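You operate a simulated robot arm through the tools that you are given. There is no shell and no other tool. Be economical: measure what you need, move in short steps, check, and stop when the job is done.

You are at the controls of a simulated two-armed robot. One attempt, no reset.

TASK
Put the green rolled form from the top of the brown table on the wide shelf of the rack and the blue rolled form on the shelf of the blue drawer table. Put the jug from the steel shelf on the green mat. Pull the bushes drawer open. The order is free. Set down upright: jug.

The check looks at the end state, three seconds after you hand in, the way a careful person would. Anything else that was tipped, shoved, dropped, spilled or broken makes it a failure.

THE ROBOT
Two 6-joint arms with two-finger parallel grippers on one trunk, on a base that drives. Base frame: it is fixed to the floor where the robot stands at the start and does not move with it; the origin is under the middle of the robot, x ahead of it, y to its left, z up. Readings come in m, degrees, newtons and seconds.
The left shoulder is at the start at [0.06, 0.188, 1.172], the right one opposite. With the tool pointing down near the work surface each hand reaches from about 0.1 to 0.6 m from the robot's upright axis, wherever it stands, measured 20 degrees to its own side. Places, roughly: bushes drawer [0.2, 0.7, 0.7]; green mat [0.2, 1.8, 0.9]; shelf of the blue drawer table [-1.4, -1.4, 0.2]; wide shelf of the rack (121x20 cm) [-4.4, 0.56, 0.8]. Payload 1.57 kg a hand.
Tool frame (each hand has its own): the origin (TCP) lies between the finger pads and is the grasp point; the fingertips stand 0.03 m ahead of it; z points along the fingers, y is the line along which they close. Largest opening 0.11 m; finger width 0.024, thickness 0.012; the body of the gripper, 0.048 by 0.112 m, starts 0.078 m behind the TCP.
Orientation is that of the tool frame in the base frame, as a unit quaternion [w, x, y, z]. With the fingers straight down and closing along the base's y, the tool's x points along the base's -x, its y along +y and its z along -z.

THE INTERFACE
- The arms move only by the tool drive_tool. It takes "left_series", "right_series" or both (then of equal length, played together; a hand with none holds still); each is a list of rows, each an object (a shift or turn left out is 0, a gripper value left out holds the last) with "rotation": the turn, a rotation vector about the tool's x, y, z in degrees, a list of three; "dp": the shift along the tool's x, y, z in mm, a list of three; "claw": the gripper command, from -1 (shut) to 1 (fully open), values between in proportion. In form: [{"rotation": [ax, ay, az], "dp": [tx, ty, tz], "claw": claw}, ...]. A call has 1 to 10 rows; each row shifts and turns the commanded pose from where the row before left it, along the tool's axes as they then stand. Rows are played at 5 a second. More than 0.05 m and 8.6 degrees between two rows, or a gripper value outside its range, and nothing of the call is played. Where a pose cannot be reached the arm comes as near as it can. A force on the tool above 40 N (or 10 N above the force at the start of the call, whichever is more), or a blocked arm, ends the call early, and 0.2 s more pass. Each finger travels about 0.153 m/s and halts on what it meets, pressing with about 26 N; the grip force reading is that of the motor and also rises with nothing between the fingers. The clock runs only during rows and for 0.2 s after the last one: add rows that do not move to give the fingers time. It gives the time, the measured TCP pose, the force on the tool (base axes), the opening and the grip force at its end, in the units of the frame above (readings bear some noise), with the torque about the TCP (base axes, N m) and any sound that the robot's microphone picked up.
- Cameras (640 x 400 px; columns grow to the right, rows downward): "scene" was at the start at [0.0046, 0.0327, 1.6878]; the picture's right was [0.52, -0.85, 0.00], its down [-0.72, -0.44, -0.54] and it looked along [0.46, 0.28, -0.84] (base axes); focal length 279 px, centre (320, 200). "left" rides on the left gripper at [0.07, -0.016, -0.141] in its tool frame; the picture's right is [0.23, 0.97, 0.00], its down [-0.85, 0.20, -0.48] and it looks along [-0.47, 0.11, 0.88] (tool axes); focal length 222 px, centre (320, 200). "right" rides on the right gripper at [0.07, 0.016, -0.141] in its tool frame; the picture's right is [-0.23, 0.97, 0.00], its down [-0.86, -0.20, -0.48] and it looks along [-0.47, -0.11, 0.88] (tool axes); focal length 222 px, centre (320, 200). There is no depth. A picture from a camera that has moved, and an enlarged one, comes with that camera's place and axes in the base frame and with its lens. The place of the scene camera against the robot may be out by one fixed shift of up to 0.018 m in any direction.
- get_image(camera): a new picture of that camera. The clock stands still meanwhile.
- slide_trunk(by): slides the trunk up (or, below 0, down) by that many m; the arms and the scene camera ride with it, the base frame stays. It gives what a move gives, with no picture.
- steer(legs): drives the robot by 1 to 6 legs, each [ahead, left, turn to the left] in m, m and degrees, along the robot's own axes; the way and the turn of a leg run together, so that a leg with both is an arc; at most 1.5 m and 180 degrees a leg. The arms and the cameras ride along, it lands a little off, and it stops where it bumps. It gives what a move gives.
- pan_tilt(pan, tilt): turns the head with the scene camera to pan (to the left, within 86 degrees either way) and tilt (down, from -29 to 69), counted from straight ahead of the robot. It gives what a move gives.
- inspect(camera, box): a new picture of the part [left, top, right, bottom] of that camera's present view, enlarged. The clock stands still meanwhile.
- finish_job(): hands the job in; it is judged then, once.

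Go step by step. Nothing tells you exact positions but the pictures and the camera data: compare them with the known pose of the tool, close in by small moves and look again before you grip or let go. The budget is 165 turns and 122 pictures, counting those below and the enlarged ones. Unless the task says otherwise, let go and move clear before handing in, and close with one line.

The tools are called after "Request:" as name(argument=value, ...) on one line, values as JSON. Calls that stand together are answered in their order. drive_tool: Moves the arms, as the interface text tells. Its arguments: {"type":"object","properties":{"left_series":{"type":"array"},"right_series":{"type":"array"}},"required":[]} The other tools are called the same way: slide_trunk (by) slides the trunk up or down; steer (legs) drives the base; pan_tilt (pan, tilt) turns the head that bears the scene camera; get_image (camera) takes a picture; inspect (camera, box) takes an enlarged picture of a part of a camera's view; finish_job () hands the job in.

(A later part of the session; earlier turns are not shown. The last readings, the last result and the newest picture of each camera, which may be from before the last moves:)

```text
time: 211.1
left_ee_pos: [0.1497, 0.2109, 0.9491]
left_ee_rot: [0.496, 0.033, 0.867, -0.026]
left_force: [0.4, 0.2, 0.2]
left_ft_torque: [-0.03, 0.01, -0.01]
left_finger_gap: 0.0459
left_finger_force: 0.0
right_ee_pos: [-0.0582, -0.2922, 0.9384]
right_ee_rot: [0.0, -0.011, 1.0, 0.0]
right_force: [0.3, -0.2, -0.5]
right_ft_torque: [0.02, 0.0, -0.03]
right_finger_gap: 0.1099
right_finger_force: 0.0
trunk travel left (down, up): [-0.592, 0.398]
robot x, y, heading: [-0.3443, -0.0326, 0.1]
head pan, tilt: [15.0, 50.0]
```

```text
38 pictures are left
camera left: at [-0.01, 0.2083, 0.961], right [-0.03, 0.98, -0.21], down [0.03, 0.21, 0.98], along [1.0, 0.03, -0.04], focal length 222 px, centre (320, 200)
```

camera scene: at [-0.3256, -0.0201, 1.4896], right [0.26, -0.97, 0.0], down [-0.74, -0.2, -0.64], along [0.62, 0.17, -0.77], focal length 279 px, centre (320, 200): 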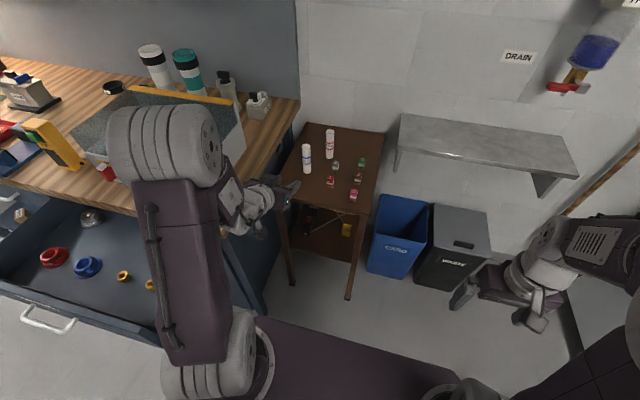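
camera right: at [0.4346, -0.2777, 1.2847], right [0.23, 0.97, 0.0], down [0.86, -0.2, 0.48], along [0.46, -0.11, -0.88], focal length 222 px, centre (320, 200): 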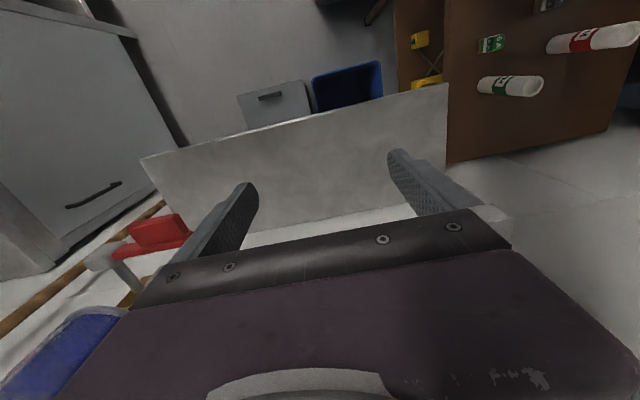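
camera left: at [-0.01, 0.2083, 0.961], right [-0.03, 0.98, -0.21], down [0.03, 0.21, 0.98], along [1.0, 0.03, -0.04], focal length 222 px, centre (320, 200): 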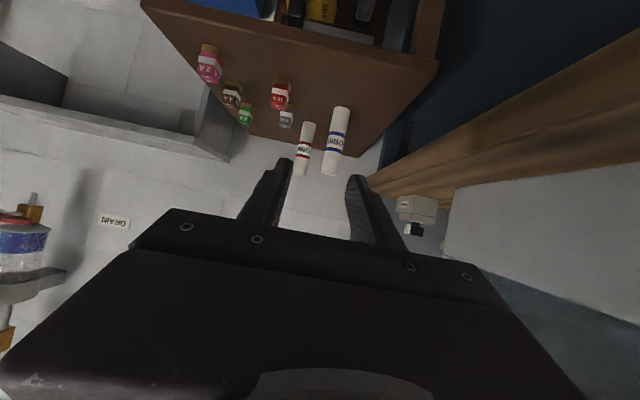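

The blue roll is at about (0.39, 0.226), and the elbow is clear of the counter. I lower the rest, move closer and open.

Request:
slide_trunk(by=-0.1)

Request:
steer(legs=[[0.14, 0.013, 0]])

Request:
drive_tool(left_series=[{"claw": 0.4}, {}, {}])

Request:
get_image(camera="left")

Request:
inspect(camera="scene", box=[160, 80, 420, 260])

```text
time: 212.4
left_ee_pos: [0.149, 0.2116, 0.8488]
left_ee_rot: [0.497, 0.033, 0.867, -0.026]
left_force: [-0.2, 0.0, 1.0]
left_ft_torque: [-0.04, 0.0, -0.01]
left_finger_gap: 0.0462
left_finger_force: 0.1
right_ee_pos: [-0.0575, -0.2914, 0.8391]
right_ee_rot: [-0.001, -0.011, 1.0, 0.0]
right_force: [0.6, -0.6, 0.0]
right_ft_torque: [-0.01, -0.01, -0.01]
right_finger_gap: 0.1099
right_finger_force: 0.1
trunk travel left (down, up): [-0.492, 0.498]
robot x, y, heading: [-0.3455, -0.0379, 0.0]
head pan, tilt: [15.0, 50.0]
```

```text
time: 213.7
left_ee_pos: [0.2911, 0.2249, 0.8483]
left_ee_rot: [0.498, 0.032, 0.866, -0.025]
left_force: [-0.5, -0.6, -0.3]
left_ft_torque: [0.01, 0.01, 0.01]
left_finger_gap: 0.0462
left_finger_force: 0.0
right_ee_pos: [0.0838, -0.2787, 0.839]
right_ee_rot: [-0.002, -0.011, 1.0, 0.0]
right_force: [0.8, 0.0, -0.6]
right_ft_torque: [0.01, 0.03, -0.04]
right_finger_gap: 0.1103
right_finger_force: 0.0
trunk travel left (down, up): [-0.492, 0.498]
robot x, y, heading: [-0.2032, -0.024, 0.2]
head pan, tilt: [15.0, 50.0]
```

```text
time: 214.5
left_ee_pos: [0.2914, 0.225, 0.8486]
left_ee_rot: [0.498, 0.033, 0.866, -0.025]
left_force: [-0.7, 0.4, 0.5]
left_ft_torque: [0.04, -0.02, -0.01]
left_finger_gap: 0.077
left_finger_force: 0.0
right_ee_pos: [0.0827, -0.2794, 0.8394]
right_ee_rot: [-0.001, -0.011, 1.0, 0.0]
right_force: [-0.2, -0.5, 0.1]
right_ft_torque: [-0.01, -0.05, 0.01]
right_finger_gap: 0.1099
right_finger_force: 0.1
trunk travel left (down, up): [-0.492, 0.498]
robot x, y, heading: [-0.2017, -0.0262, 0.3]
head pan, tilt: [15.0, 50.0]
```

```text
37 pictures are left
camera left: at [0.1311, 0.2211, 0.861], right [-0.03, 0.98, -0.21], down [0.03, 0.21, 0.98], along [1.0, 0.03, -0.04], focal length 222 px, centre (320, 200)
```

left: 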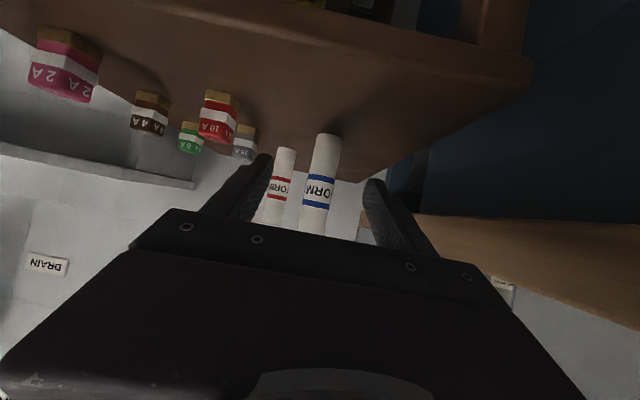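

```text
2.22 times, centred on (290, 170) of scene
camera zoom: at [-0.1847, -0.0072, 1.3896], right [0.26, -0.97, 0.0], down [-0.74, -0.2, -0.64], along [0.62, 0.17, -0.77], focal length 621 px, centre (387, 267)
```

zoom: 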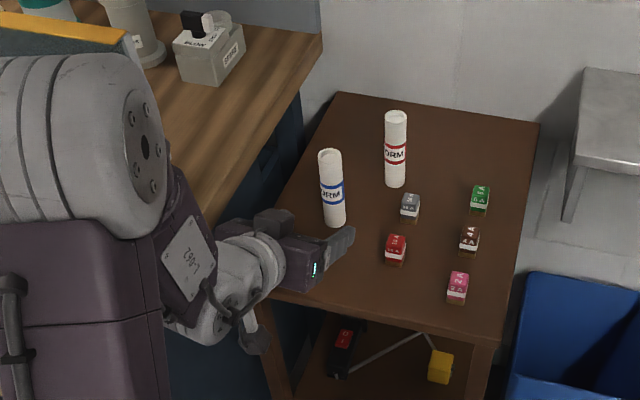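

Request:
drive_tool(left_series=[{"dp": [-10, 1.5, 17]}, {"dp": [-10, 1.5, 17]}, {"dp": [-10, 1.5, 17]}, {"dp": [-7, 1.5, 13]}, {}])

Request:
get_image(camera="left")

```text
time: 215.7
left_ee_pos: [0.3664, 0.2244, 0.8475]
left_ee_rot: [0.497, 0.032, 0.867, -0.025]
left_force: [-0.3, 0.4, 0.5]
left_ft_torque: [0.07, -0.02, 0.01]
left_finger_gap: 0.0769
left_finger_force: 0.1
right_ee_pos: [0.0839, -0.2782, 0.8388]
right_ee_rot: [-0.001, -0.011, 1.0, 0.0]
right_force: [1.1, -0.3, 0.0]
right_ft_torque: [0.02, 0.03, 0.03]
right_finger_gap: 0.1101
right_finger_force: 0.1
trunk travel left (down, up): [-0.492, 0.498]
robot x, y, heading: [-0.2003, -0.0258, -0.0]
head pan, tilt: [15.0, 50.0]
```

```text
35 pictures are left
camera left: at [0.2058, 0.2212, 0.8606], right [-0.03, 0.98, -0.21], down [0.04, 0.21, 0.98], along [1.0, 0.03, -0.04], focal length 222 px, centre (320, 200)
```

left: 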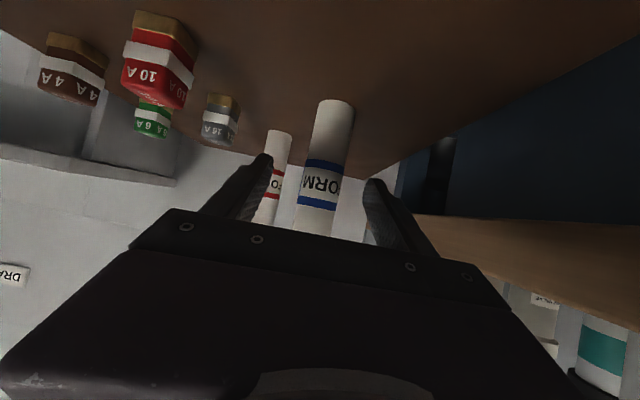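

The roll is nearly at the pads. I go forward 1 cm more and close.

Request:
drive_tool(left_series=[{"dp": [-5, 0.8, 9]}, {"claw": 0}, {"claw": -1}, {}, {}])

Request:
get_image(camera="left")

```text
time: 216.9
left_ee_pos: [0.3756, 0.2252, 0.8481]
left_ee_rot: [0.498, 0.033, 0.866, -0.025]
left_force: [1.0, -0.7, 0.7]
left_ft_torque: [0.0, 0.02, -0.03]
left_finger_gap: 0.0281
left_finger_force: 26.2
right_ee_pos: [0.0832, -0.2785, 0.8389]
right_ee_rot: [-0.001, -0.01, 1.0, 0.0]
right_force: [-0.8, 0.7, 0.4]
right_ft_torque: [0.01, 0.03, -0.03]
right_finger_gap: 0.1102
right_finger_force: 0.0
trunk travel left (down, up): [-0.492, 0.498]
robot x, y, heading: [-0.2064, -0.0217, 0.2]
head pan, tilt: [15.0, 50.0]
```

```text
34 pictures are left
camera left: at [0.2157, 0.2216, 0.8604], right [-0.03, 0.98, -0.21], down [0.03, 0.21, 0.98], along [1.0, 0.03, -0.04], focal length 222 px, centre (320, 200)
```

left: 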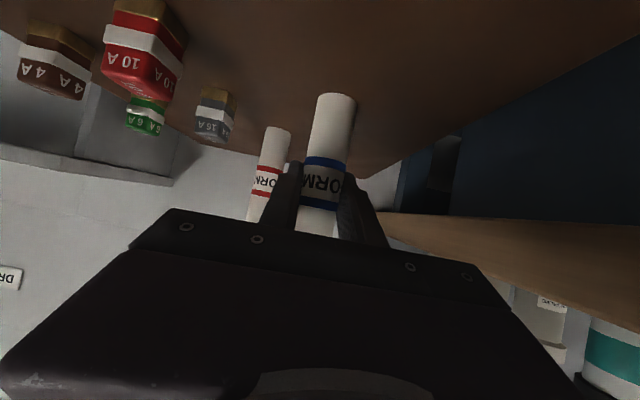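

The blue roll is gripped. I lift, back away, and go to face the blue drawer table.

Request:
slide_trunk(by=0.3)

Request:
steer(legs=[[-0.7, 0, 0], [0, 0, -90], [0.4, 0, 0], [0, -0.7, 0]])

Request:
pan_tilt(pan=10, tilt=50)

Request:
get_image(camera="scene")

```text
time: 219.9
left_ee_pos: [0.3758, 0.2246, 1.1478]
left_ee_rot: [0.497, 0.032, 0.867, -0.025]
left_force: [0.1, -0.2, 0.5]
left_ft_torque: [-0.02, 0.01, 0.01]
left_finger_gap: 0.0279
left_finger_force: 26.4
right_ee_pos: [0.0842, -0.2796, 1.1397]
right_ee_rot: [0.0, -0.011, 1.0, 0.0]
right_force: [0.2, 0.3, 0.2]
right_ft_torque: [-0.01, 0.01, -0.01]
right_finger_gap: 0.1096
right_finger_force: 0.0
trunk travel left (down, up): [-0.792, 0.198]
robot x, y, heading: [-0.2045, -0.0228, 0.1]
head pan, tilt: [15.0, 50.0]
```

```text
time: 233.2
left_ee_pos: [-1.3577, -1.0037, 1.1478]
left_ee_rot: [0.335, 0.633, 0.594, -0.367]
left_force: [0.8, 0.8, -0.5]
left_ft_torque: [0.03, 0.0, -0.01]
left_finger_gap: 0.0279
left_finger_force: 26.2
right_ee_pos: [-1.8668, -0.7159, 1.1385]
right_ee_rot: [-0.001, 0.696, 0.718, 0.0]
right_force: [0.7, -0.5, -0.9]
right_ft_torque: [0.04, 0.03, 0.01]
right_finger_gap: 0.1099
right_finger_force: 0.1
trunk travel left (down, up): [-0.792, 0.198]
robot x, y, heading: [-1.6129, -0.4244, -89.3]
head pan, tilt: [15.0, 50.0]
```

```text
time: 233.8
left_ee_pos: [-1.3596, -1.0026, 1.1485]
left_ee_rot: [0.336, 0.633, 0.594, -0.367]
left_force: [-0.7, -0.6, 0.0]
left_ft_torque: [0.01, 0.0, 0.02]
left_finger_gap: 0.0277
left_finger_force: 26.0
right_ee_pos: [-1.8662, -0.7162, 1.1373]
right_ee_rot: [0.0, 0.696, 0.718, 0.0]
right_force: [0.1, -0.7, 0.1]
right_ft_torque: [0.02, 0.01, 0.01]
right_finger_gap: 0.11
right_finger_force: 0.0
trunk travel left (down, up): [-0.792, 0.198]
robot x, y, heading: [-1.6135, -0.4283, -89.5]
head pan, tilt: [10.0, 50.0]
```

```text
33 pictures are left
camera scene: at [-1.5955, -0.4452, 1.6896], right [-0.98, -0.19, 0.0], down [-0.14, 0.75, -0.64], along [0.12, -0.63, -0.77], focal length 279 px, centre (320, 200)
```

scene: 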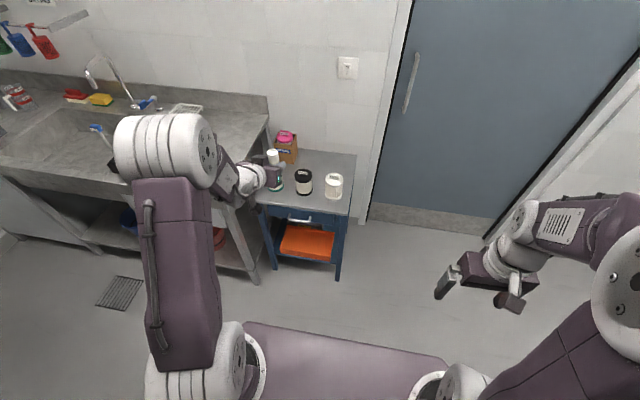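

The drawer table's front is at y of about -1.2, x -1.57 to -1.17, with an orange thing on its lower shelf. I lower the trunk to look under it.

Request:
slide_trunk(by=-0.6)

Request:
pan_tilt(pan=12, tilt=45)

Request:
get_image(camera="scene")

Request:
get_image(camera="left")

```text
refused: -0.6 is not a number from -0.4 to 0.4
```

```text
time: 234.5
left_ee_pos: [-1.3594, -1.0024, 1.1493]
left_ee_rot: [0.335, 0.633, 0.593, -0.367]
left_force: [-0.2, -0.2, 0.3]
left_ft_torque: [0.0, -0.03, -0.01]
left_finger_gap: 0.0279
left_finger_force: 26.3
right_ee_pos: [-1.8669, -0.7167, 1.1391]
right_ee_rot: [-0.001, 0.696, 0.718, 0.0]
right_force: [0.9, 0.4, -0.2]
right_ft_torque: [0.0, 0.0, 0.02]
right_finger_gap: 0.1098
right_finger_force: 0.0
trunk travel left (down, up): [-0.792, 0.198]
robot x, y, heading: [-1.615, -0.4275, -89.5]
head pan, tilt: [12.0, 45.0]
```

```text
32 pictures are left
camera scene: at [-1.592, -0.4488, 1.6965], right [-0.98, -0.22, 0.0], down [-0.16, 0.69, -0.71], along [0.16, -0.69, -0.71], focal length 279 px, centre (320, 200)
```

scene: 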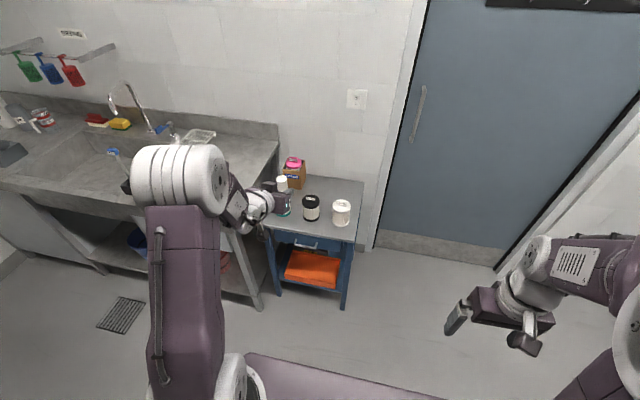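

```text
31 pictures are left
camera left: at [-1.3657, -0.8451, 1.1602], right [0.98, 0.04, -0.21], down [0.21, -0.03, 0.98], along [0.04, -1.0, -0.04], focal length 222 px, centre (320, 200)
```

left: 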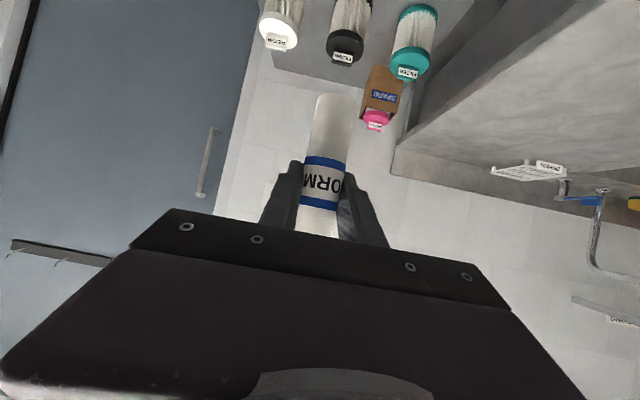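

The table front is close, at y of about -1.12, so I back up 12 cm before lowering.

Request:
steer(legs=[[-0.12, 0, -0.5]])

Request:
slide_trunk(by=-0.4)

Request:
slide_trunk(by=-0.25)

Request:
pan_tilt(pan=12, tilt=35)

Request:
get_image(camera="scene")

Request:
get_image(camera="left")

```text
time: 235.7
left_ee_pos: [-1.365, -0.8888, 1.1475]
left_ee_rot: [0.334, 0.635, 0.591, -0.369]
left_force: [-0.2, -0.4, -0.8]
left_ft_torque: [0.03, -0.03, -0.03]
left_finger_gap: 0.0277
left_finger_force: 25.8
right_ee_pos: [-1.87, -0.5977, 1.1378]
right_ee_rot: [0.0, 0.699, 0.715, 0.001]
right_force: [0.4, 0.7, 0.5]
right_ft_torque: [0.01, 0.03, -0.05]
right_finger_gap: 0.1102
right_finger_force: 0.1
trunk travel left (down, up): [-0.792, 0.198]
robot x, y, heading: [-1.6152, -0.3068, -90.1]
head pan, tilt: [12.0, 45.0]
```

```text
time: 239.6
left_ee_pos: [-1.3651, -0.8871, 0.7483]
left_ee_rot: [0.334, 0.635, 0.591, -0.368]
left_force: [-0.5, 0.1, -0.1]
left_ft_torque: [-0.03, 0.0, 0.0]
left_finger_gap: 0.0279
left_finger_force: 26.5
right_ee_pos: [-1.8698, -0.597, 0.7387]
right_ee_rot: [-0.001, 0.7, 0.715, 0.0]
right_force: [-0.1, 1.0, -0.5]
right_ft_torque: [0.0, 0.03, -0.03]
right_finger_gap: 0.11
right_finger_force: 0.0
trunk travel left (down, up): [-0.392, 0.598]
robot x, y, heading: [-1.6137, -0.308, -89.7]
head pan, tilt: [12.0, 45.0]
```

```text
time: 242.1
left_ee_pos: [-1.3652, -0.8861, 0.4991]
left_ee_rot: [0.335, 0.635, 0.591, -0.369]
left_force: [0.0, 0.0, -0.5]
left_ft_torque: [0.0, 0.0, -0.02]
left_finger_gap: 0.0276
left_finger_force: 25.9
right_ee_pos: [-1.8705, -0.5957, 0.4883]
right_ee_rot: [-0.001, 0.699, 0.715, 0.001]
right_force: [-0.9, -1.1, 0.5]
right_ft_torque: [0.0, 0.02, 0.04]
right_finger_gap: 0.1099
right_finger_force: 0.0
trunk travel left (down, up): [-0.142, 0.848]
robot x, y, heading: [-1.6166, -0.311, -89.7]
head pan, tilt: [12.0, 45.0]
```

```text
time: 242.8
left_ee_pos: [-1.3646, -0.8869, 0.4973]
left_ee_rot: [0.334, 0.636, 0.59, -0.369]
left_force: [0.8, 0.7, 0.0]
left_ft_torque: [0.0, -0.01, -0.01]
left_finger_gap: 0.028
left_finger_force: 25.5
right_ee_pos: [-1.87, -0.5956, 0.489]
right_ee_rot: [-0.001, 0.699, 0.715, 0.001]
right_force: [-0.3, 1.0, -0.6]
right_ft_torque: [-0.01, 0.0, 0.03]
right_finger_gap: 0.1101
right_finger_force: 0.1
trunk travel left (down, up): [-0.142, 0.848]
robot x, y, heading: [-1.6143, -0.3074, -89.6]
head pan, tilt: [12.0, 35.0]
```

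```text
30 pictures are left
camera scene: at [-1.5915, -0.3375, 1.0613], right [-0.98, -0.21, 0.0], down [-0.12, 0.56, -0.82], along [0.17, -0.8, -0.57], focal length 279 px, centre (320, 200)
```

scene: 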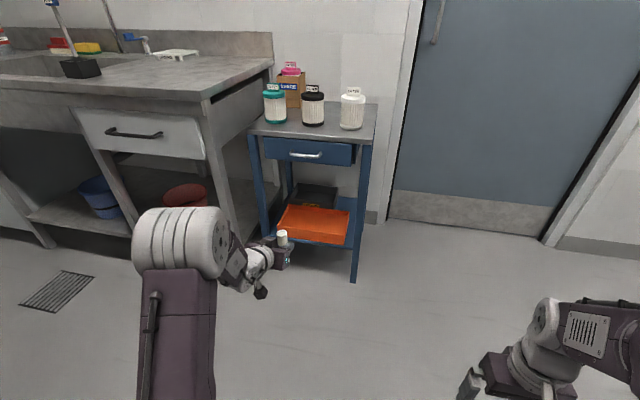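

```text
29 pictures are left
camera left: at [-1.3703, -0.7294, 0.5102], right [0.98, 0.04, -0.21], down [0.21, -0.03, 0.98], along [0.03, -1.0, -0.04], focal length 222 px, centre (320, 200)
```

left: 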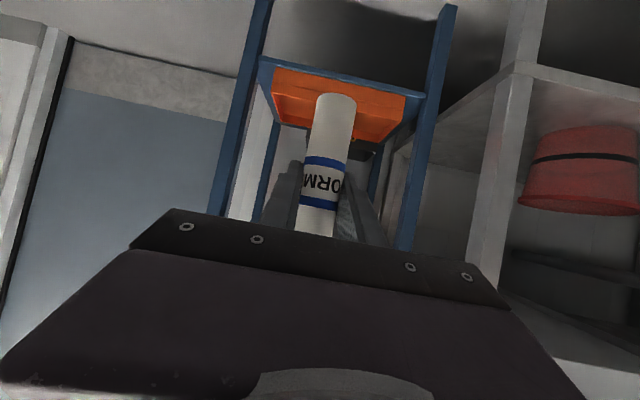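

Request:
inspect(camera="scene", box=[240, 120, 390, 290])

```text
2.35 times, centred on (315, 205) of scene
camera zoom: at [-1.5915, -0.3375, 1.0613], right [-0.98, -0.21, 0.0], down [-0.12, 0.56, -0.82], along [0.17, -0.8, -0.57], focal length 657 px, centre (332, 188)
```

zoom: 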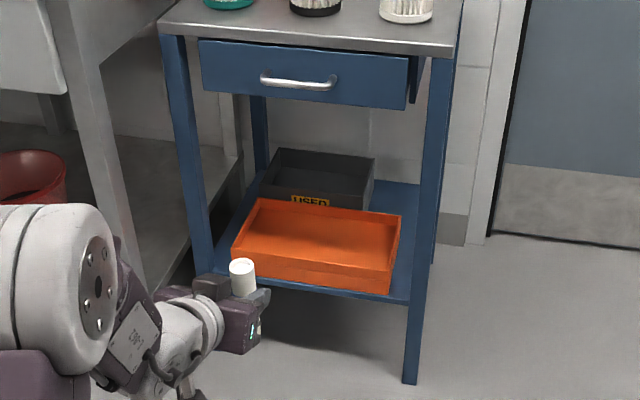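

The only free spot on the lower shelf is at the right rear, around (-1.495, -1.465), about 11 x 16 cm, beside the dark USED tray and behind the orange tray. From the front the left elbow would hit the drawer, so it's better to come in from the table's open right side with the right hand. I'll set the blue roll down on the clear end of the sink counter first and re-grip it with the right hand.

Request:
slide_trunk(by=0.4)

Request:
slide_trunk(by=0.16)

Request:
steer(legs=[[0, 0.5, -0.4], [0.16, 0, 0]])

Request:
get_image(camera="left")

Request:
get_image(camera="scene")

```text
time: 246.7
left_ee_pos: [-1.3647, -0.8868, 0.8976]
left_ee_rot: [0.334, 0.636, 0.59, -0.369]
left_force: [0.3, -0.6, -0.4]
left_ft_torque: [0.0, 0.02, 0.0]
left_finger_gap: 0.0278
left_finger_force: 26.1
right_ee_pos: [-1.8698, -0.5965, 0.8876]
right_ee_rot: [-0.001, 0.699, 0.715, 0.001]
right_force: [-0.3, 0.1, 0.1]
right_ft_torque: [0.0, -0.06, 0.02]
right_finger_gap: 0.1099
right_finger_force: 0.2
trunk travel left (down, up): [-0.542, 0.448]
robot x, y, heading: [-1.6157, -0.3077, -89.6]
head pan, tilt: [12.0, 35.0]
```

```text
time: 248.5
left_ee_pos: [-1.3664, -0.8867, 1.0583]
left_ee_rot: [0.334, 0.635, 0.59, -0.369]
left_force: [-1.1, -1.7, -0.4]
left_ft_torque: [0.01, -0.02, -0.01]
left_finger_gap: 0.028
left_finger_force: 26.8
right_ee_pos: [-1.8702, -0.5956, 1.0497]
right_ee_rot: [-0.002, 0.699, 0.715, 0.001]
right_force: [0.0, 0.7, 0.3]
right_ft_torque: [-0.02, -0.02, 0.01]
right_finger_gap: 0.1101
right_finger_force: 0.1
trunk travel left (down, up): [-0.702, 0.288]
robot x, y, heading: [-1.616, -0.3087, -90.1]
head pan, tilt: [12.0, 35.0]
```

```text
time: 252.5
left_ee_pos: [-0.8719, -1.051, 1.0592]
left_ee_rot: [0.333, 0.638, 0.587, -0.372]
left_force: [-0.9, 0.4, 0.1]
left_ft_torque: [0.0, 0.0, 0.0]
left_finger_gap: 0.0278
left_finger_force: 25.5
right_ee_pos: [-1.3734, -0.7538, 1.0489]
right_ee_rot: [0.0, 0.702, 0.712, 0.0]
right_force: [-0.7, 1.5, 0.5]
right_ft_torque: [-0.03, 0.01, 0.0]
right_finger_gap: 0.1099
right_finger_force: 0.0
trunk travel left (down, up): [-0.702, 0.288]
robot x, y, heading: [-1.1189, -0.468, -90.5]
head pan, tilt: [12.0, 35.0]
```

```text
27 pictures are left
camera left: at [-0.8754, -0.893, 1.0709], right [0.98, 0.02, -0.21], down [0.21, -0.04, 0.98], along [0.02, -1.0, -0.04], focal length 222 px, centre (320, 200)
```

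left: 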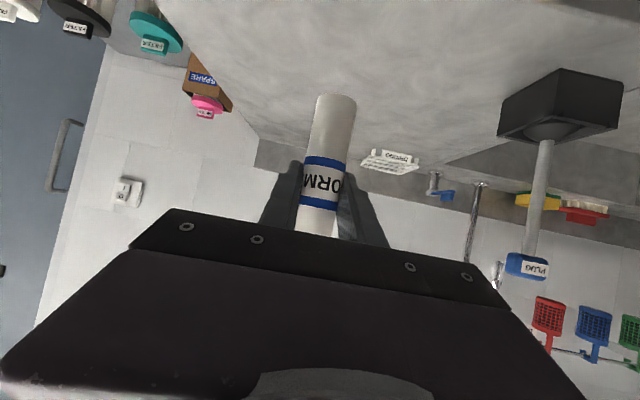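

```text
26 pictures are left
camera scene: at [-1.0925, -0.498, 1.6214], right [-0.98, -0.2, 0.0], down [-0.12, 0.56, -0.82], along [0.16, -0.8, -0.57], focal length 279 px, centre (320, 200)
```

scene: 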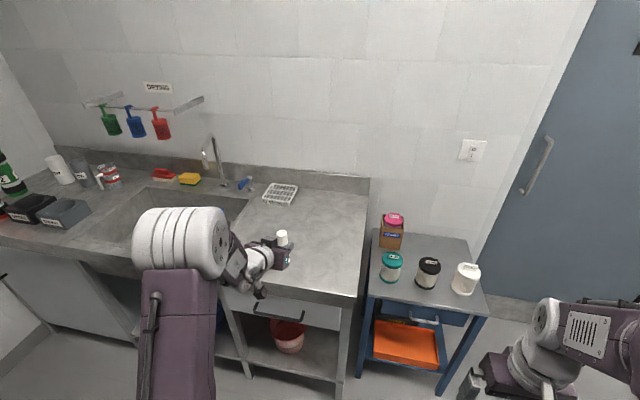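

The counter end is clear; the plunger stands at about (-0.67, -1.09), well away. I shift 9 cm right, go forward over the counter, and lower.

Request:
steer(legs=[[0, -0.09, 0.5], [0.09, 0, 0]])

Request:
slide_trunk(by=-0.08)

Request:
slide_trunk(by=-0.01)

Request:
get_image(camera="left")

```text
time: 254.3
left_ee_pos: [-0.9585, -1.138, 1.0598]
left_ee_rot: [0.335, 0.635, 0.59, -0.369]
left_force: [0.8, 0.7, 0.6]
left_ft_torque: [0.03, -0.02, -0.01]
left_finger_gap: 0.0278
left_finger_force: 25.8
right_ee_pos: [-1.4628, -0.8457, 1.0476]
right_ee_rot: [0.0, 0.699, 0.715, 0.001]
right_force: [-0.9, -0.1, 0.5]
right_ft_torque: [0.0, -0.02, 0.0]
right_finger_gap: 0.1101
right_finger_force: 0.0
trunk travel left (down, up): [-0.702, 0.288]
robot x, y, heading: [-1.2072, -0.5587, -90.0]
head pan, tilt: [12.0, 35.0]
```

```text
time: 255.5
left_ee_pos: [-0.9566, -1.1395, 0.9781]
left_ee_rot: [0.335, 0.635, 0.591, -0.369]
left_force: [-1.3, 0.1, 0.5]
left_ft_torque: [0.0, 0.0, -0.01]
left_finger_gap: 0.0279
left_finger_force: 25.6
right_ee_pos: [-1.4616, -0.8475, 0.9695]
right_ee_rot: [-0.001, 0.699, 0.715, 0.0]
right_force: [0.1, 0.1, 0.1]
right_ft_torque: [-0.03, 0.0, -0.01]
right_finger_gap: 0.11
right_finger_force: 0.0
trunk travel left (down, up): [-0.622, 0.368]
robot x, y, heading: [-1.2068, -0.5628, -90.0]
head pan, tilt: [12.0, 35.0]
```

```text
time: 256.1
left_ee_pos: [-0.9561, -1.1387, 0.9679]
left_ee_rot: [0.334, 0.635, 0.591, -0.369]
left_force: [1.4, -0.1, -0.3]
left_ft_torque: [0.03, 0.02, 0.02]
left_finger_gap: 0.0277
left_finger_force: 25.7
right_ee_pos: [-1.462, -0.847, 0.9583]
right_ee_rot: [-0.001, 0.699, 0.715, 0.001]
right_force: [-0.2, 0.1, -0.3]
right_ft_torque: [-0.01, 0.01, -0.02]
right_finger_gap: 0.1101
right_finger_force: 0.0
trunk travel left (down, up): [-0.612, 0.378]
robot x, y, heading: [-1.2071, -0.5593, -90.0]
head pan, tilt: [12.0, 35.0]
```

```text
25 pictures are left
camera left: at [-0.9617, -0.981, 0.9802], right [0.98, 0.04, -0.21], down [0.21, -0.03, 0.98], along [0.03, -1.0, -0.04], focal length 222 px, centre (320, 200)
```

left: 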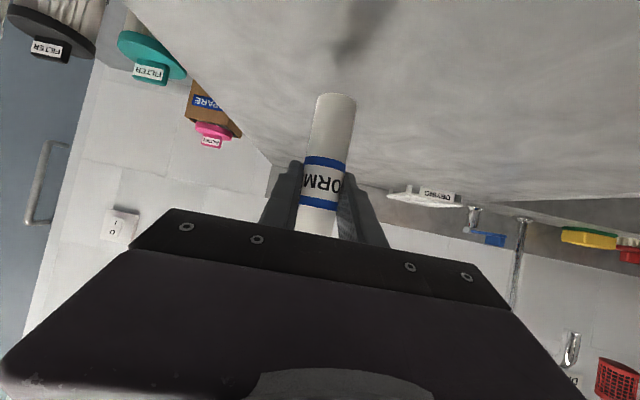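

The shadow shows it is still a little above the counter. I keep lowering.

Request:
slide_trunk(by=-0.006)

Request:
slide_trunk(by=-0.004)

Request:
slide_trunk(by=-0.004)

```text
time: 256.6
left_ee_pos: [-0.9578, -1.1391, 0.9628]
left_ee_rot: [0.334, 0.636, 0.59, -0.37]
left_force: [-0.8, 0.5, -1.0]
left_ft_torque: [-0.05, -0.01, -0.01]
left_finger_gap: 0.0276
left_finger_force: 25.9
right_ee_pos: [-1.4611, -0.8468, 0.9523]
right_ee_rot: [0.0, 0.699, 0.715, 0.001]
right_force: [-0.2, -0.5, 0.1]
right_ft_torque: [0.0, 0.0, -0.01]
right_finger_gap: 0.1101
right_finger_force: 0.1
trunk travel left (down, up): [-0.606, 0.384]
robot x, y, heading: [-1.2066, -0.5574, -89.9]
head pan, tilt: [12.0, 35.0]
```

```text
time: 257.1
left_ee_pos: [-0.9564, -1.1387, 0.9587]
left_ee_rot: [0.333, 0.636, 0.59, -0.369]
left_force: [-0.2, 0.0, 0.9]
left_ft_torque: [0.01, -0.03, 0.01]
left_finger_gap: 0.0277
left_finger_force: 26.1
right_ee_pos: [-1.4619, -0.8479, 0.9488]
right_ee_rot: [-0.001, 0.699, 0.715, 0.0]
right_force: [-0.3, 0.5, 0.1]
right_ft_torque: [0.03, 0.01, -0.03]
right_finger_gap: 0.11
right_finger_force: 0.1
trunk travel left (down, up): [-0.602, 0.388]
robot x, y, heading: [-1.2062, -0.5591, -90.0]
head pan, tilt: [12.0, 35.0]
```

```text
time: 257.7
left_ee_pos: [-0.9565, -1.1378, 0.9544]
left_ee_rot: [0.334, 0.636, 0.59, -0.37]
left_force: [0.1, -0.2, -0.3]
left_ft_torque: [0.04, -0.01, 0.01]
left_finger_gap: 0.0279
left_finger_force: 25.7
right_ee_pos: [-1.4626, -0.8485, 0.9446]
right_ee_rot: [-0.001, 0.699, 0.715, 0.001]
right_force: [0.2, -0.5, 0.4]
right_ft_torque: [0.01, -0.01, 0.01]
right_finger_gap: 0.1098
right_finger_force: 0.0
trunk travel left (down, up): [-0.598, 0.392]
robot x, y, heading: [-1.2092, -0.5603, -89.6]
head pan, tilt: [12.0, 35.0]
```

Request:
slide_trunk(by=-0.004)

Request:
slide_trunk(by=-0.004)

Request:
slide_trunk(by=-0.004)

Request:
inspect(camera="left", box=[220, 0, 460, 200])

```text
time: 258.2
left_ee_pos: [-0.9562, -1.1389, 0.9498]
left_ee_rot: [0.334, 0.636, 0.59, -0.369]
left_force: [1.4, 0.1, -0.2]
left_ft_torque: [-0.02, 0.02, 0.02]
left_finger_gap: 0.0278
left_finger_force: 26.3
right_ee_pos: [-1.4612, -0.8475, 0.9416]
right_ee_rot: [-0.001, 0.699, 0.715, 0.001]
right_force: [0.2, -1.0, -0.5]
right_ft_torque: [0.03, -0.01, -0.01]
right_finger_gap: 0.1101
right_finger_force: 0.1
trunk travel left (down, up): [-0.594, 0.396]
robot x, y, heading: [-1.2072, -0.5603, -89.8]
head pan, tilt: [12.0, 35.0]
```

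```text
time: 258.7
left_ee_pos: [-0.9573, -1.1381, 0.9478]
left_ee_rot: [0.336, 0.634, 0.589, -0.37]
left_force: [0.9, -0.6, 9.5]
left_ft_torque: [-0.08, -0.11, 0.02]
left_finger_gap: 0.0277
left_finger_force: 26.1
right_ee_pos: [-1.4627, -0.8469, 0.9362]
right_ee_rot: [0.0, 0.698, 0.716, 0.001]
right_force: [-1.5, -0.1, 0.1]
right_ft_torque: [0.01, -0.02, 0.02]
right_finger_gap: 0.1099
right_finger_force: 0.1
trunk travel left (down, up): [-0.59, 0.4]
robot x, y, heading: [-1.204, -0.561, -89.8]
head pan, tilt: [12.0, 35.0]
```

```text
time: 259.2
left_ee_pos: [-0.9576, -1.1373, 0.9456]
left_ee_rot: [0.336, 0.635, 0.588, -0.372]
left_force: [1.3, -2.0, 21.7]
left_ft_torque: [-0.21, -0.13, 0.02]
left_finger_gap: 0.0283
left_finger_force: 25.7
right_ee_pos: [-1.4627, -0.8451, 0.9325]
right_ee_rot: [-0.001, 0.699, 0.715, -0.001]
right_force: [-0.2, -0.5, -0.4]
right_ft_torque: [-0.01, -0.01, 0.01]
right_finger_gap: 0.1101
right_finger_force: 0.0
trunk travel left (down, up): [-0.586, 0.404]
robot x, y, heading: [-1.2057, -0.5597, -89.6]
head pan, tilt: [12.0, 35.0]
```

```text
2.00 times, centred on (340, 100) of left
camera zoom: at [-0.9624, -0.9801, 0.9564], right [0.98, 0.03, -0.21], down [0.21, -0.03, 0.98], along [0.03, -1.0, -0.03], focal length 444 px, centre (280, 400)
```

zoom: 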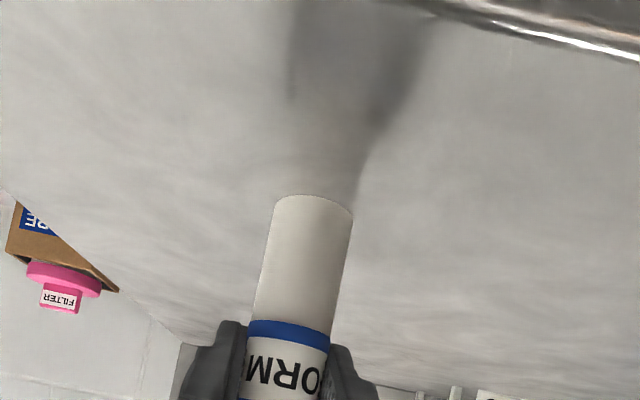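

There is contact. I ease up, release, and withdraw the left hand.

Request:
slide_trunk(by=0.003)

Request:
drive_tool(left_series=[{"claw": -0.2}, {"claw": 0.3}, {}, {"dp": [5, -1, -9]}, {"dp": [10, -1.7, -17]}, {"dp": [10, -1.7, -17]}, {"dp": [10, -1.7, -17]}, {"dp": [10, -1.7, -17]}, {}])

Request:
steer(legs=[[-0.2, 0, 0]])

Request:
get_image(camera="left")

```text
time: 259.8
left_ee_pos: [-0.9568, -1.1374, 0.9471]
left_ee_rot: [0.334, 0.635, 0.59, -0.369]
left_force: [0.8, -4.6, 12.5]
left_ft_torque: [-0.32, -0.11, 0.02]
left_finger_gap: 0.0278
left_finger_force: 26.5
right_ee_pos: [-1.463, -0.8467, 0.9366]
right_ee_rot: [0.0, 0.699, 0.715, 0.001]
right_force: [-0.2, 0.0, 0.0]
right_ft_torque: [-0.01, 0.04, 0.0]
right_finger_gap: 0.1099
right_finger_force: 0.1
trunk travel left (down, up): [-0.589, 0.401]
robot x, y, heading: [-1.2071, -0.5585, -89.7]
head pan, tilt: [12.0, 35.0]
```

```text
time: 261.8
left_ee_pos: [-0.9582, -1.0504, 0.9457]
left_ee_rot: [0.334, 0.636, 0.59, -0.369]
left_force: [0.7, -0.9, 0.4]
left_ft_torque: [-0.03, -0.02, 0.0]
left_finger_gap: 0.0713
left_finger_force: 0.0
right_ee_pos: [-1.4615, -0.8484, 0.9354]
right_ee_rot: [-0.001, 0.699, 0.715, 0.0]
right_force: [0.0, 0.1, -0.2]
right_ft_torque: [-0.01, -0.02, -0.01]
right_finger_gap: 0.11
right_finger_force: 0.0
trunk travel left (down, up): [-0.589, 0.401]
robot x, y, heading: [-1.2085, -0.5604, -89.7]
head pan, tilt: [12.0, 35.0]
```

```text
time: 263.4
left_ee_pos: [-0.9598, -0.8529, 0.9453]
left_ee_rot: [0.334, 0.636, 0.589, -0.371]
left_force: [-0.7, 0.6, 0.7]
left_ft_torque: [0.0, -0.01, -0.02]
left_finger_gap: 0.0716
left_finger_force: 0.1
right_ee_pos: [-1.4627, -0.6496, 0.9359]
right_ee_rot: [-0.001, 0.7, 0.714, 0.001]
right_force: [-0.7, 0.4, -0.3]
right_ft_torque: [-0.01, 0.01, 0.02]
right_finger_gap: 0.1099
right_finger_force: 0.1
trunk travel left (down, up): [-0.589, 0.401]
robot x, y, heading: [-1.2063, -0.3623, -90.0]
head pan, tilt: [12.0, 35.0]
```

```text
23 pictures are left
camera left: at [-0.9642, -0.6961, 0.9577], right [0.98, 0.03, -0.21], down [0.21, -0.03, 0.98], along [0.02, -1.0, -0.04], focal length 222 px, centre (320, 200)
```

left: 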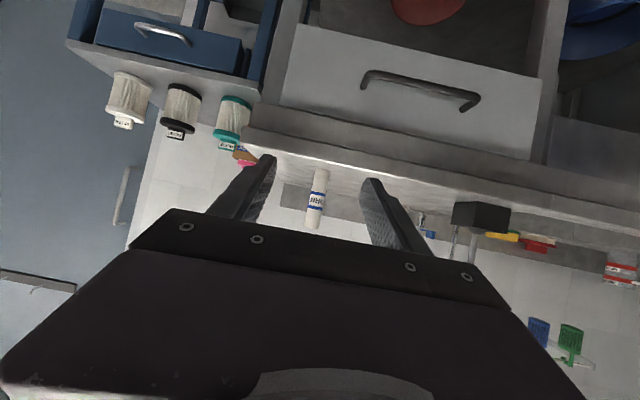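

The blue roll stands on the counter at about (-0.957, -1.138). I shift left so it is in front of the right hand, reach forward, and pitch the right hand 45°.

Request:
steer(legs=[[0, 0.49, 0]])

Request:
drive_tool(right_series=[{"dp": [-45, 0, 0]}, {"dp": [-45, 0, 0]}, {"dp": [-45, 0, 0]}, {"dp": [-45, 0, 0]}, {"dp": [-40, 0, 0], "claw": 0.4}, {"rotation": [0, -7.5, 0]}, {"rotation": [0, -7.5, 0]}, {"rotation": [0, -7.5, 0]}, {"rotation": [0, -7.5, 0]}, {"rotation": [0, -7.5, 0]}])

Request:
drive_tool(right_series=[{"rotation": [0, -7.5, 0]}, {}, {}])

Request:
get_image(camera="right")

```text
time: 266.2
left_ee_pos: [-0.4782, -0.8559, 0.9452]
left_ee_rot: [0.333, 0.638, 0.588, -0.37]
left_force: [0.0, 0.2, -0.5]
left_ft_torque: [-0.02, 0.03, -0.03]
left_finger_gap: 0.0713
left_finger_force: 0.1
right_ee_pos: [-0.9807, -0.6502, 0.9356]
right_ee_rot: [-0.001, 0.702, 0.712, 0.0]
right_force: [0.1, 0.7, 0.0]
right_ft_torque: [0.02, 0.0, -0.01]
right_finger_gap: 0.11
right_finger_force: 0.1
trunk travel left (down, up): [-0.589, 0.401]
robot x, y, heading: [-0.7233, -0.3604, -90.4]
head pan, tilt: [12.0, 35.0]
```

```text
time: 268.4
left_ee_pos: [-0.4788, -0.8562, 0.9452]
left_ee_rot: [0.332, 0.638, 0.588, -0.37]
left_force: [0.2, 0.2, 0.2]
left_ft_torque: [0.02, -0.01, -0.02]
left_finger_gap: 0.0717
left_finger_force: 0.0
right_ee_pos: [-0.9723, -0.8719, 0.9353]
right_ee_rot: [0.213, 0.669, 0.685, -0.196]
right_force: [-0.4, -0.5, -0.4]
right_ft_torque: [-0.01, 0.0, 0.01]
right_finger_gap: 0.077
right_finger_force: 0.0
right hand out of reach, approached as far as the arm can: row 10
trunk travel left (down, up): [-0.589, 0.401]
robot x, y, heading: [-0.7219, -0.3655, -90.2]
head pan, tilt: [12.0, 35.0]
```

```text
time: 269.2
left_ee_pos: [-0.4778, -0.8558, 0.9457]
left_ee_rot: [0.333, 0.637, 0.588, -0.371]
left_force: [0.2, -0.9, -0.7]
left_ft_torque: [0.04, 0.03, 0.01]
left_finger_gap: 0.0714
left_finger_force: 0.0
right_ee_pos: [-0.9664, -0.872, 0.9346]
right_ee_rot: [0.24, 0.661, 0.683, -0.2]
right_force: [-0.2, 0.5, 0.0]
right_ft_torque: [0.01, -0.03, -0.02]
right_finger_gap: 0.077
right_finger_force: 0.1
right hand out of reach, approached as far as the arm can: row 1
trunk travel left (down, up): [-0.589, 0.401]
robot x, y, heading: [-0.7248, -0.365, -90.5]
head pan, tilt: [12.0, 35.0]
```

```text
22 pictures are left
camera right: at [-0.9571, -0.7303, 1.0064], right [0.97, -0.14, 0.18], down [-0.22, -0.42, 0.88], along [-0.05, -0.9, -0.44], focal length 222 px, centre (320, 200)
```

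right: 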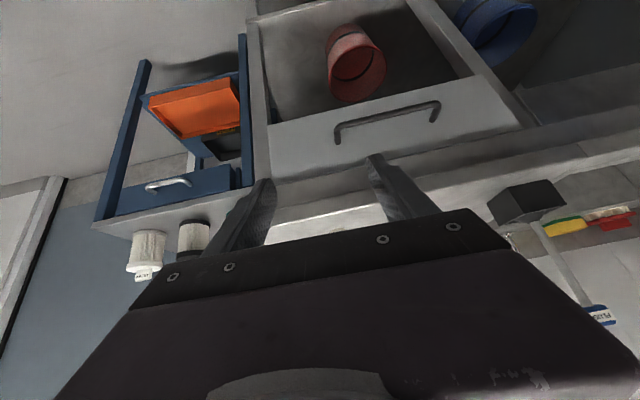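

The right hand reaches about 53° below level, which suits the side approach even better. I drive closer and look.

Request:
steer(legs=[[0.14, 0.008, 0.4]])

Request:
slide_trunk(by=0.018)

Request:
get_image(camera="right")

Request:
pan_tilt(pan=-10, tilt=45)

Request:
get_image(camera="scene")

```text
time: 270.6
left_ee_pos: [-0.4672, -0.9956, 0.9453]
left_ee_rot: [0.334, 0.636, 0.59, -0.369]
left_force: [-0.5, 0.2, -0.1]
left_ft_torque: [-0.01, -0.01, -0.01]
left_finger_gap: 0.0717
left_finger_force: 0.0
right_ee_pos: [-0.9523, -1.0144, 0.9351]
right_ee_rot: [0.24, 0.658, 0.685, -0.2]
right_force: [0.0, -0.3, 0.5]
right_ft_torque: [0.0, -0.01, -0.05]
right_finger_gap: 0.0771
right_finger_force: 0.0
trunk travel left (down, up): [-0.589, 0.401]
robot x, y, heading: [-0.714, -0.5037, -89.9]
head pan, tilt: [12.0, 35.0]
```

```text
time: 271.2
left_ee_pos: [-0.468, -0.9971, 0.9637]
left_ee_rot: [0.334, 0.636, 0.59, -0.37]
left_force: [1.0, 0.0, -0.4]
left_ft_torque: [-0.03, -0.01, -0.02]
left_finger_gap: 0.0711
left_finger_force: 0.1
right_ee_pos: [-0.9534, -1.0145, 0.9534]
right_ee_rot: [0.239, 0.658, 0.685, -0.199]
right_force: [0.0, -0.6, 0.5]
right_ft_torque: [-0.01, 0.0, 0.06]
right_finger_gap: 0.0767
right_finger_force: 0.1
trunk travel left (down, up): [-0.607, 0.383]
robot x, y, heading: [-0.7164, -0.5055, -89.7]
head pan, tilt: [12.0, 35.0]
```

```text
21 pictures are left
camera right: at [-0.946, -0.8744, 1.0242], right [0.98, -0.13, 0.18], down [-0.21, -0.42, 0.88], along [-0.04, -0.9, -0.44], focal length 222 px, centre (320, 200)
```

right: 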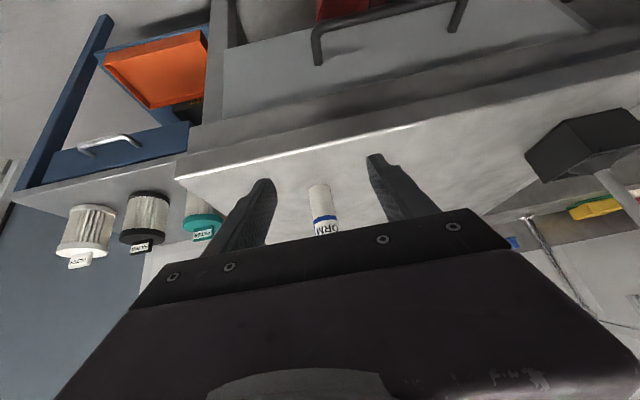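

```text
time: 272.1
left_ee_pos: [-0.4664, -0.9951, 0.9638]
left_ee_rot: [0.334, 0.636, 0.59, -0.369]
left_force: [0.2, 0.8, -0.1]
left_ft_torque: [0.03, -0.01, -0.03]
left_finger_gap: 0.0715
left_finger_force: 0.1
right_ee_pos: [-0.9526, -1.0152, 0.9539]
right_ee_rot: [0.24, 0.658, 0.685, -0.2]
right_force: [0.0, 0.0, 0.2]
right_ft_torque: [0.04, -0.02, -0.01]
right_finger_gap: 0.0769
right_finger_force: 0.0
trunk travel left (down, up): [-0.607, 0.383]
robot x, y, heading: [-0.7169, -0.5039, -89.8]
head pan, tilt: [-10.0, 45.0]
```

```text
20 pictures are left
camera scene: at [-0.7246, -0.5287, 1.5115], right [-0.99, 0.17, 0.0], down [0.12, 0.7, -0.71], along [-0.12, -0.7, -0.71], focal length 279 px, centre (320, 200)
```

scene: 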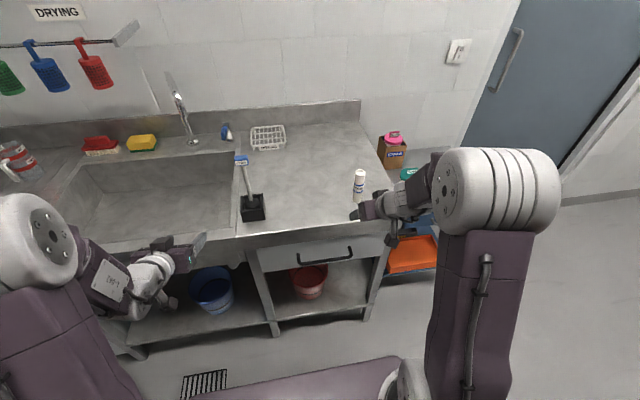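

The roll is centred between the fingers. I reach forward 12 cm with the arm.

Request:
drive_tool(right_series=[{"dp": [-24, -1, 17.7]}, {"dp": [-24, -1, 17.7]}, {"dp": [-24, -1, 17.7]}, {}, {}])

Request:
get_image(camera="right")

```text
time: 273.3
left_ee_pos: [-0.4673, -0.9947, 0.9629]
left_ee_rot: [0.333, 0.636, 0.59, -0.369]
left_force: [-0.4, 0.2, 0.0]
left_ft_torque: [0.01, -0.02, -0.02]
left_finger_gap: 0.0713
left_finger_force: 0.0
right_ee_pos: [-0.9527, -1.1054, 0.9524]
right_ee_rot: [0.24, 0.657, 0.686, -0.2]
right_force: [0.7, -0.7, 0.5]
right_ft_torque: [0.01, -0.01, -0.03]
right_finger_gap: 0.077
right_finger_force: 0.0
trunk travel left (down, up): [-0.607, 0.383]
robot x, y, heading: [-0.7176, -0.5051, -89.6]
head pan, tilt: [-10.0, 45.0]
```

```text
19 pictures are left
camera right: at [-0.9447, -0.9636, 1.024], right [0.98, -0.13, 0.18], down [-0.21, -0.42, 0.88], along [-0.04, -0.9, -0.44], focal length 222 px, centre (320, 200)
```

right: 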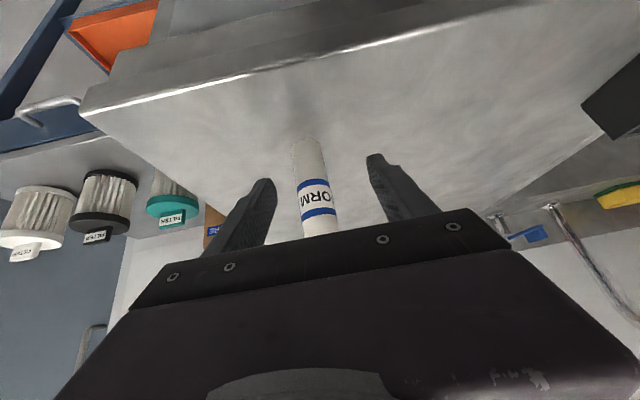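

Request:
drive_tool(right_series=[{"dp": [-24, -2, 17.7]}, {}, {"claw": 0}, {"claw": -1}, {}, {}])

Request:
get_image(camera="right")

```text
time: 274.7
left_ee_pos: [-0.466, -0.996, 0.9625]
left_ee_rot: [0.333, 0.636, 0.59, -0.369]
left_force: [-0.3, 0.2, -0.1]
left_ft_torque: [0.01, -0.02, 0.0]
left_finger_gap: 0.0716
left_finger_force: 0.0
right_ee_pos: [-0.9519, -1.1336, 0.9521]
right_ee_rot: [0.24, 0.658, 0.685, -0.2]
right_force: [-0.6, 0.7, -0.1]
right_ft_torque: [0.02, 0.02, 0.03]
right_finger_gap: 0.0281
right_finger_force: 26.0
trunk travel left (down, up): [-0.607, 0.383]
robot x, y, heading: [-0.7134, -0.5078, -89.8]
head pan, tilt: [-10.0, 45.0]
```

```text
18 pictures are left
camera right: at [-0.9454, -0.993, 1.0242], right [0.98, -0.13, 0.18], down [-0.21, -0.42, 0.88], along [-0.04, -0.9, -0.44], focal length 222 px, centre (320, 200)
```

right: 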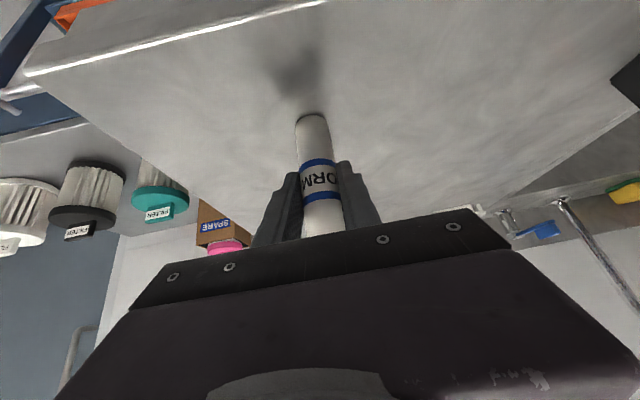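

The blue roll is in the right hand. I lift, go around to the table's open right side at a heading of about -25°, and look.

Request:
slide_trunk(by=0.12)

Request:
steer(legs=[[-0.09, 0, 0], [0, -1.0, 0], [0, -0.56, 0], [0, 0, 65], [0.173, -0.371, 0]])

Request:
pan_tilt(pan=-10, tilt=50)

Request:
get_image(camera="scene")

```text
time: 276.2
left_ee_pos: [-0.466, -0.9956, 1.0834]
left_ee_rot: [0.334, 0.636, 0.59, -0.369]
left_force: [-0.1, -1.2, 0.0]
left_ft_torque: [-0.01, 0.0, -0.04]
left_finger_gap: 0.0715
left_finger_force: 0.1
right_ee_pos: [-0.953, -1.1343, 1.0731]
right_ee_rot: [0.24, 0.658, 0.685, -0.2]
right_force: [-0.2, -0.8, 0.0]
right_ft_torque: [0.0, -0.03, -0.01]
right_finger_gap: 0.028
right_finger_force: 25.8
trunk travel left (down, up): [-0.727, 0.263]
robot x, y, heading: [-0.7151, -0.5036, -90.0]
head pan, tilt: [-10.0, 45.0]
```

```text
time: 289.7
left_ee_pos: [-1.6843, -0.8293, 1.0838]
left_ee_rot: [0.481, 0.216, 0.84, -0.131]
left_force: [-0.3, 0.3, -0.1]
left_ft_torque: [-0.01, 0.0, 0.0]
left_finger_gap: 0.0716
left_finger_force: 0.1
right_ee_pos: [-1.7609, -1.3285, 1.0744]
right_ee_rot: [0.309, 0.184, 0.932, -0.039]
right_force: [0.7, -0.2, 0.3]
right_ft_torque: [-0.01, 0.0, 0.02]
right_finger_gap: 0.028
right_finger_force: 26.1
trunk travel left (down, up): [-0.727, 0.263]
robot x, y, heading: [-2.2336, -0.8518, -24.5]
head pan, tilt: [-10.0, 45.0]
```

```text
time: 290.4
left_ee_pos: [-1.6839, -0.8305, 1.0837]
left_ee_rot: [0.48, 0.217, 0.84, -0.13]
left_force: [0.3, 0.1, 0.2]
left_ft_torque: [-0.01, 0.0, 0.01]
left_finger_gap: 0.0716
left_finger_force: 0.0
right_ee_pos: [-1.7608, -1.3304, 1.0726]
right_ee_rot: [0.31, 0.183, 0.932, -0.037]
right_force: [0.0, 0.5, 0.1]
right_ft_torque: [0.0, -0.01, 0.0]
right_finger_gap: 0.028
right_finger_force: 25.8
trunk travel left (down, up): [-0.727, 0.263]
robot x, y, heading: [-2.2334, -0.8524, -24.3]
head pan, tilt: [-10.0, 50.0]
```

```text
17 pictures are left
camera scene: at [-2.2192, -0.8743, 1.6246], right [-0.57, -0.82, 0.0], down [-0.63, 0.43, -0.64], along [0.53, -0.36, -0.77], focal length 279 px, centre (320, 200)
```

scene: 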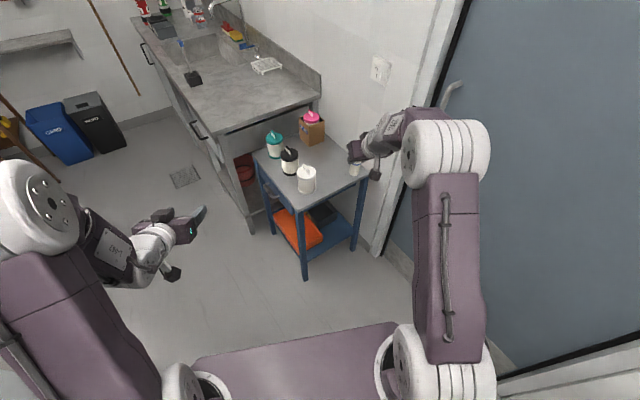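

From here the shelf's free blue area shows beside the trays. I zoom in.

Request:
inspect(camera="scene", box=[230, 140, 390, 290])

```text
2.67 times, centred on (310, 215) of scene
camera zoom: at [-2.2192, -0.8743, 1.6246], right [-0.57, -0.82, 0.0], down [-0.63, 0.43, -0.64], along [0.53, -0.36, -0.77], focal length 745 px, centre (347, 160)
```

zoom: 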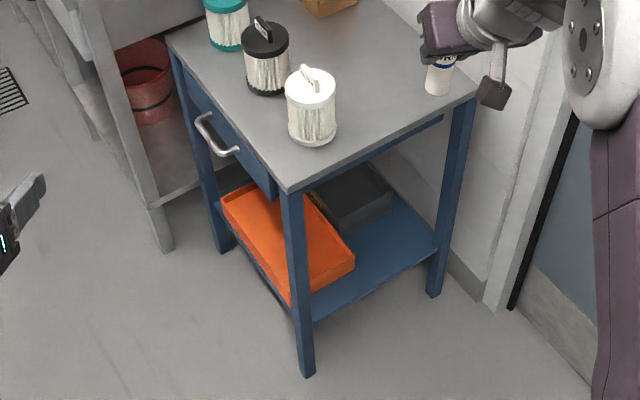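

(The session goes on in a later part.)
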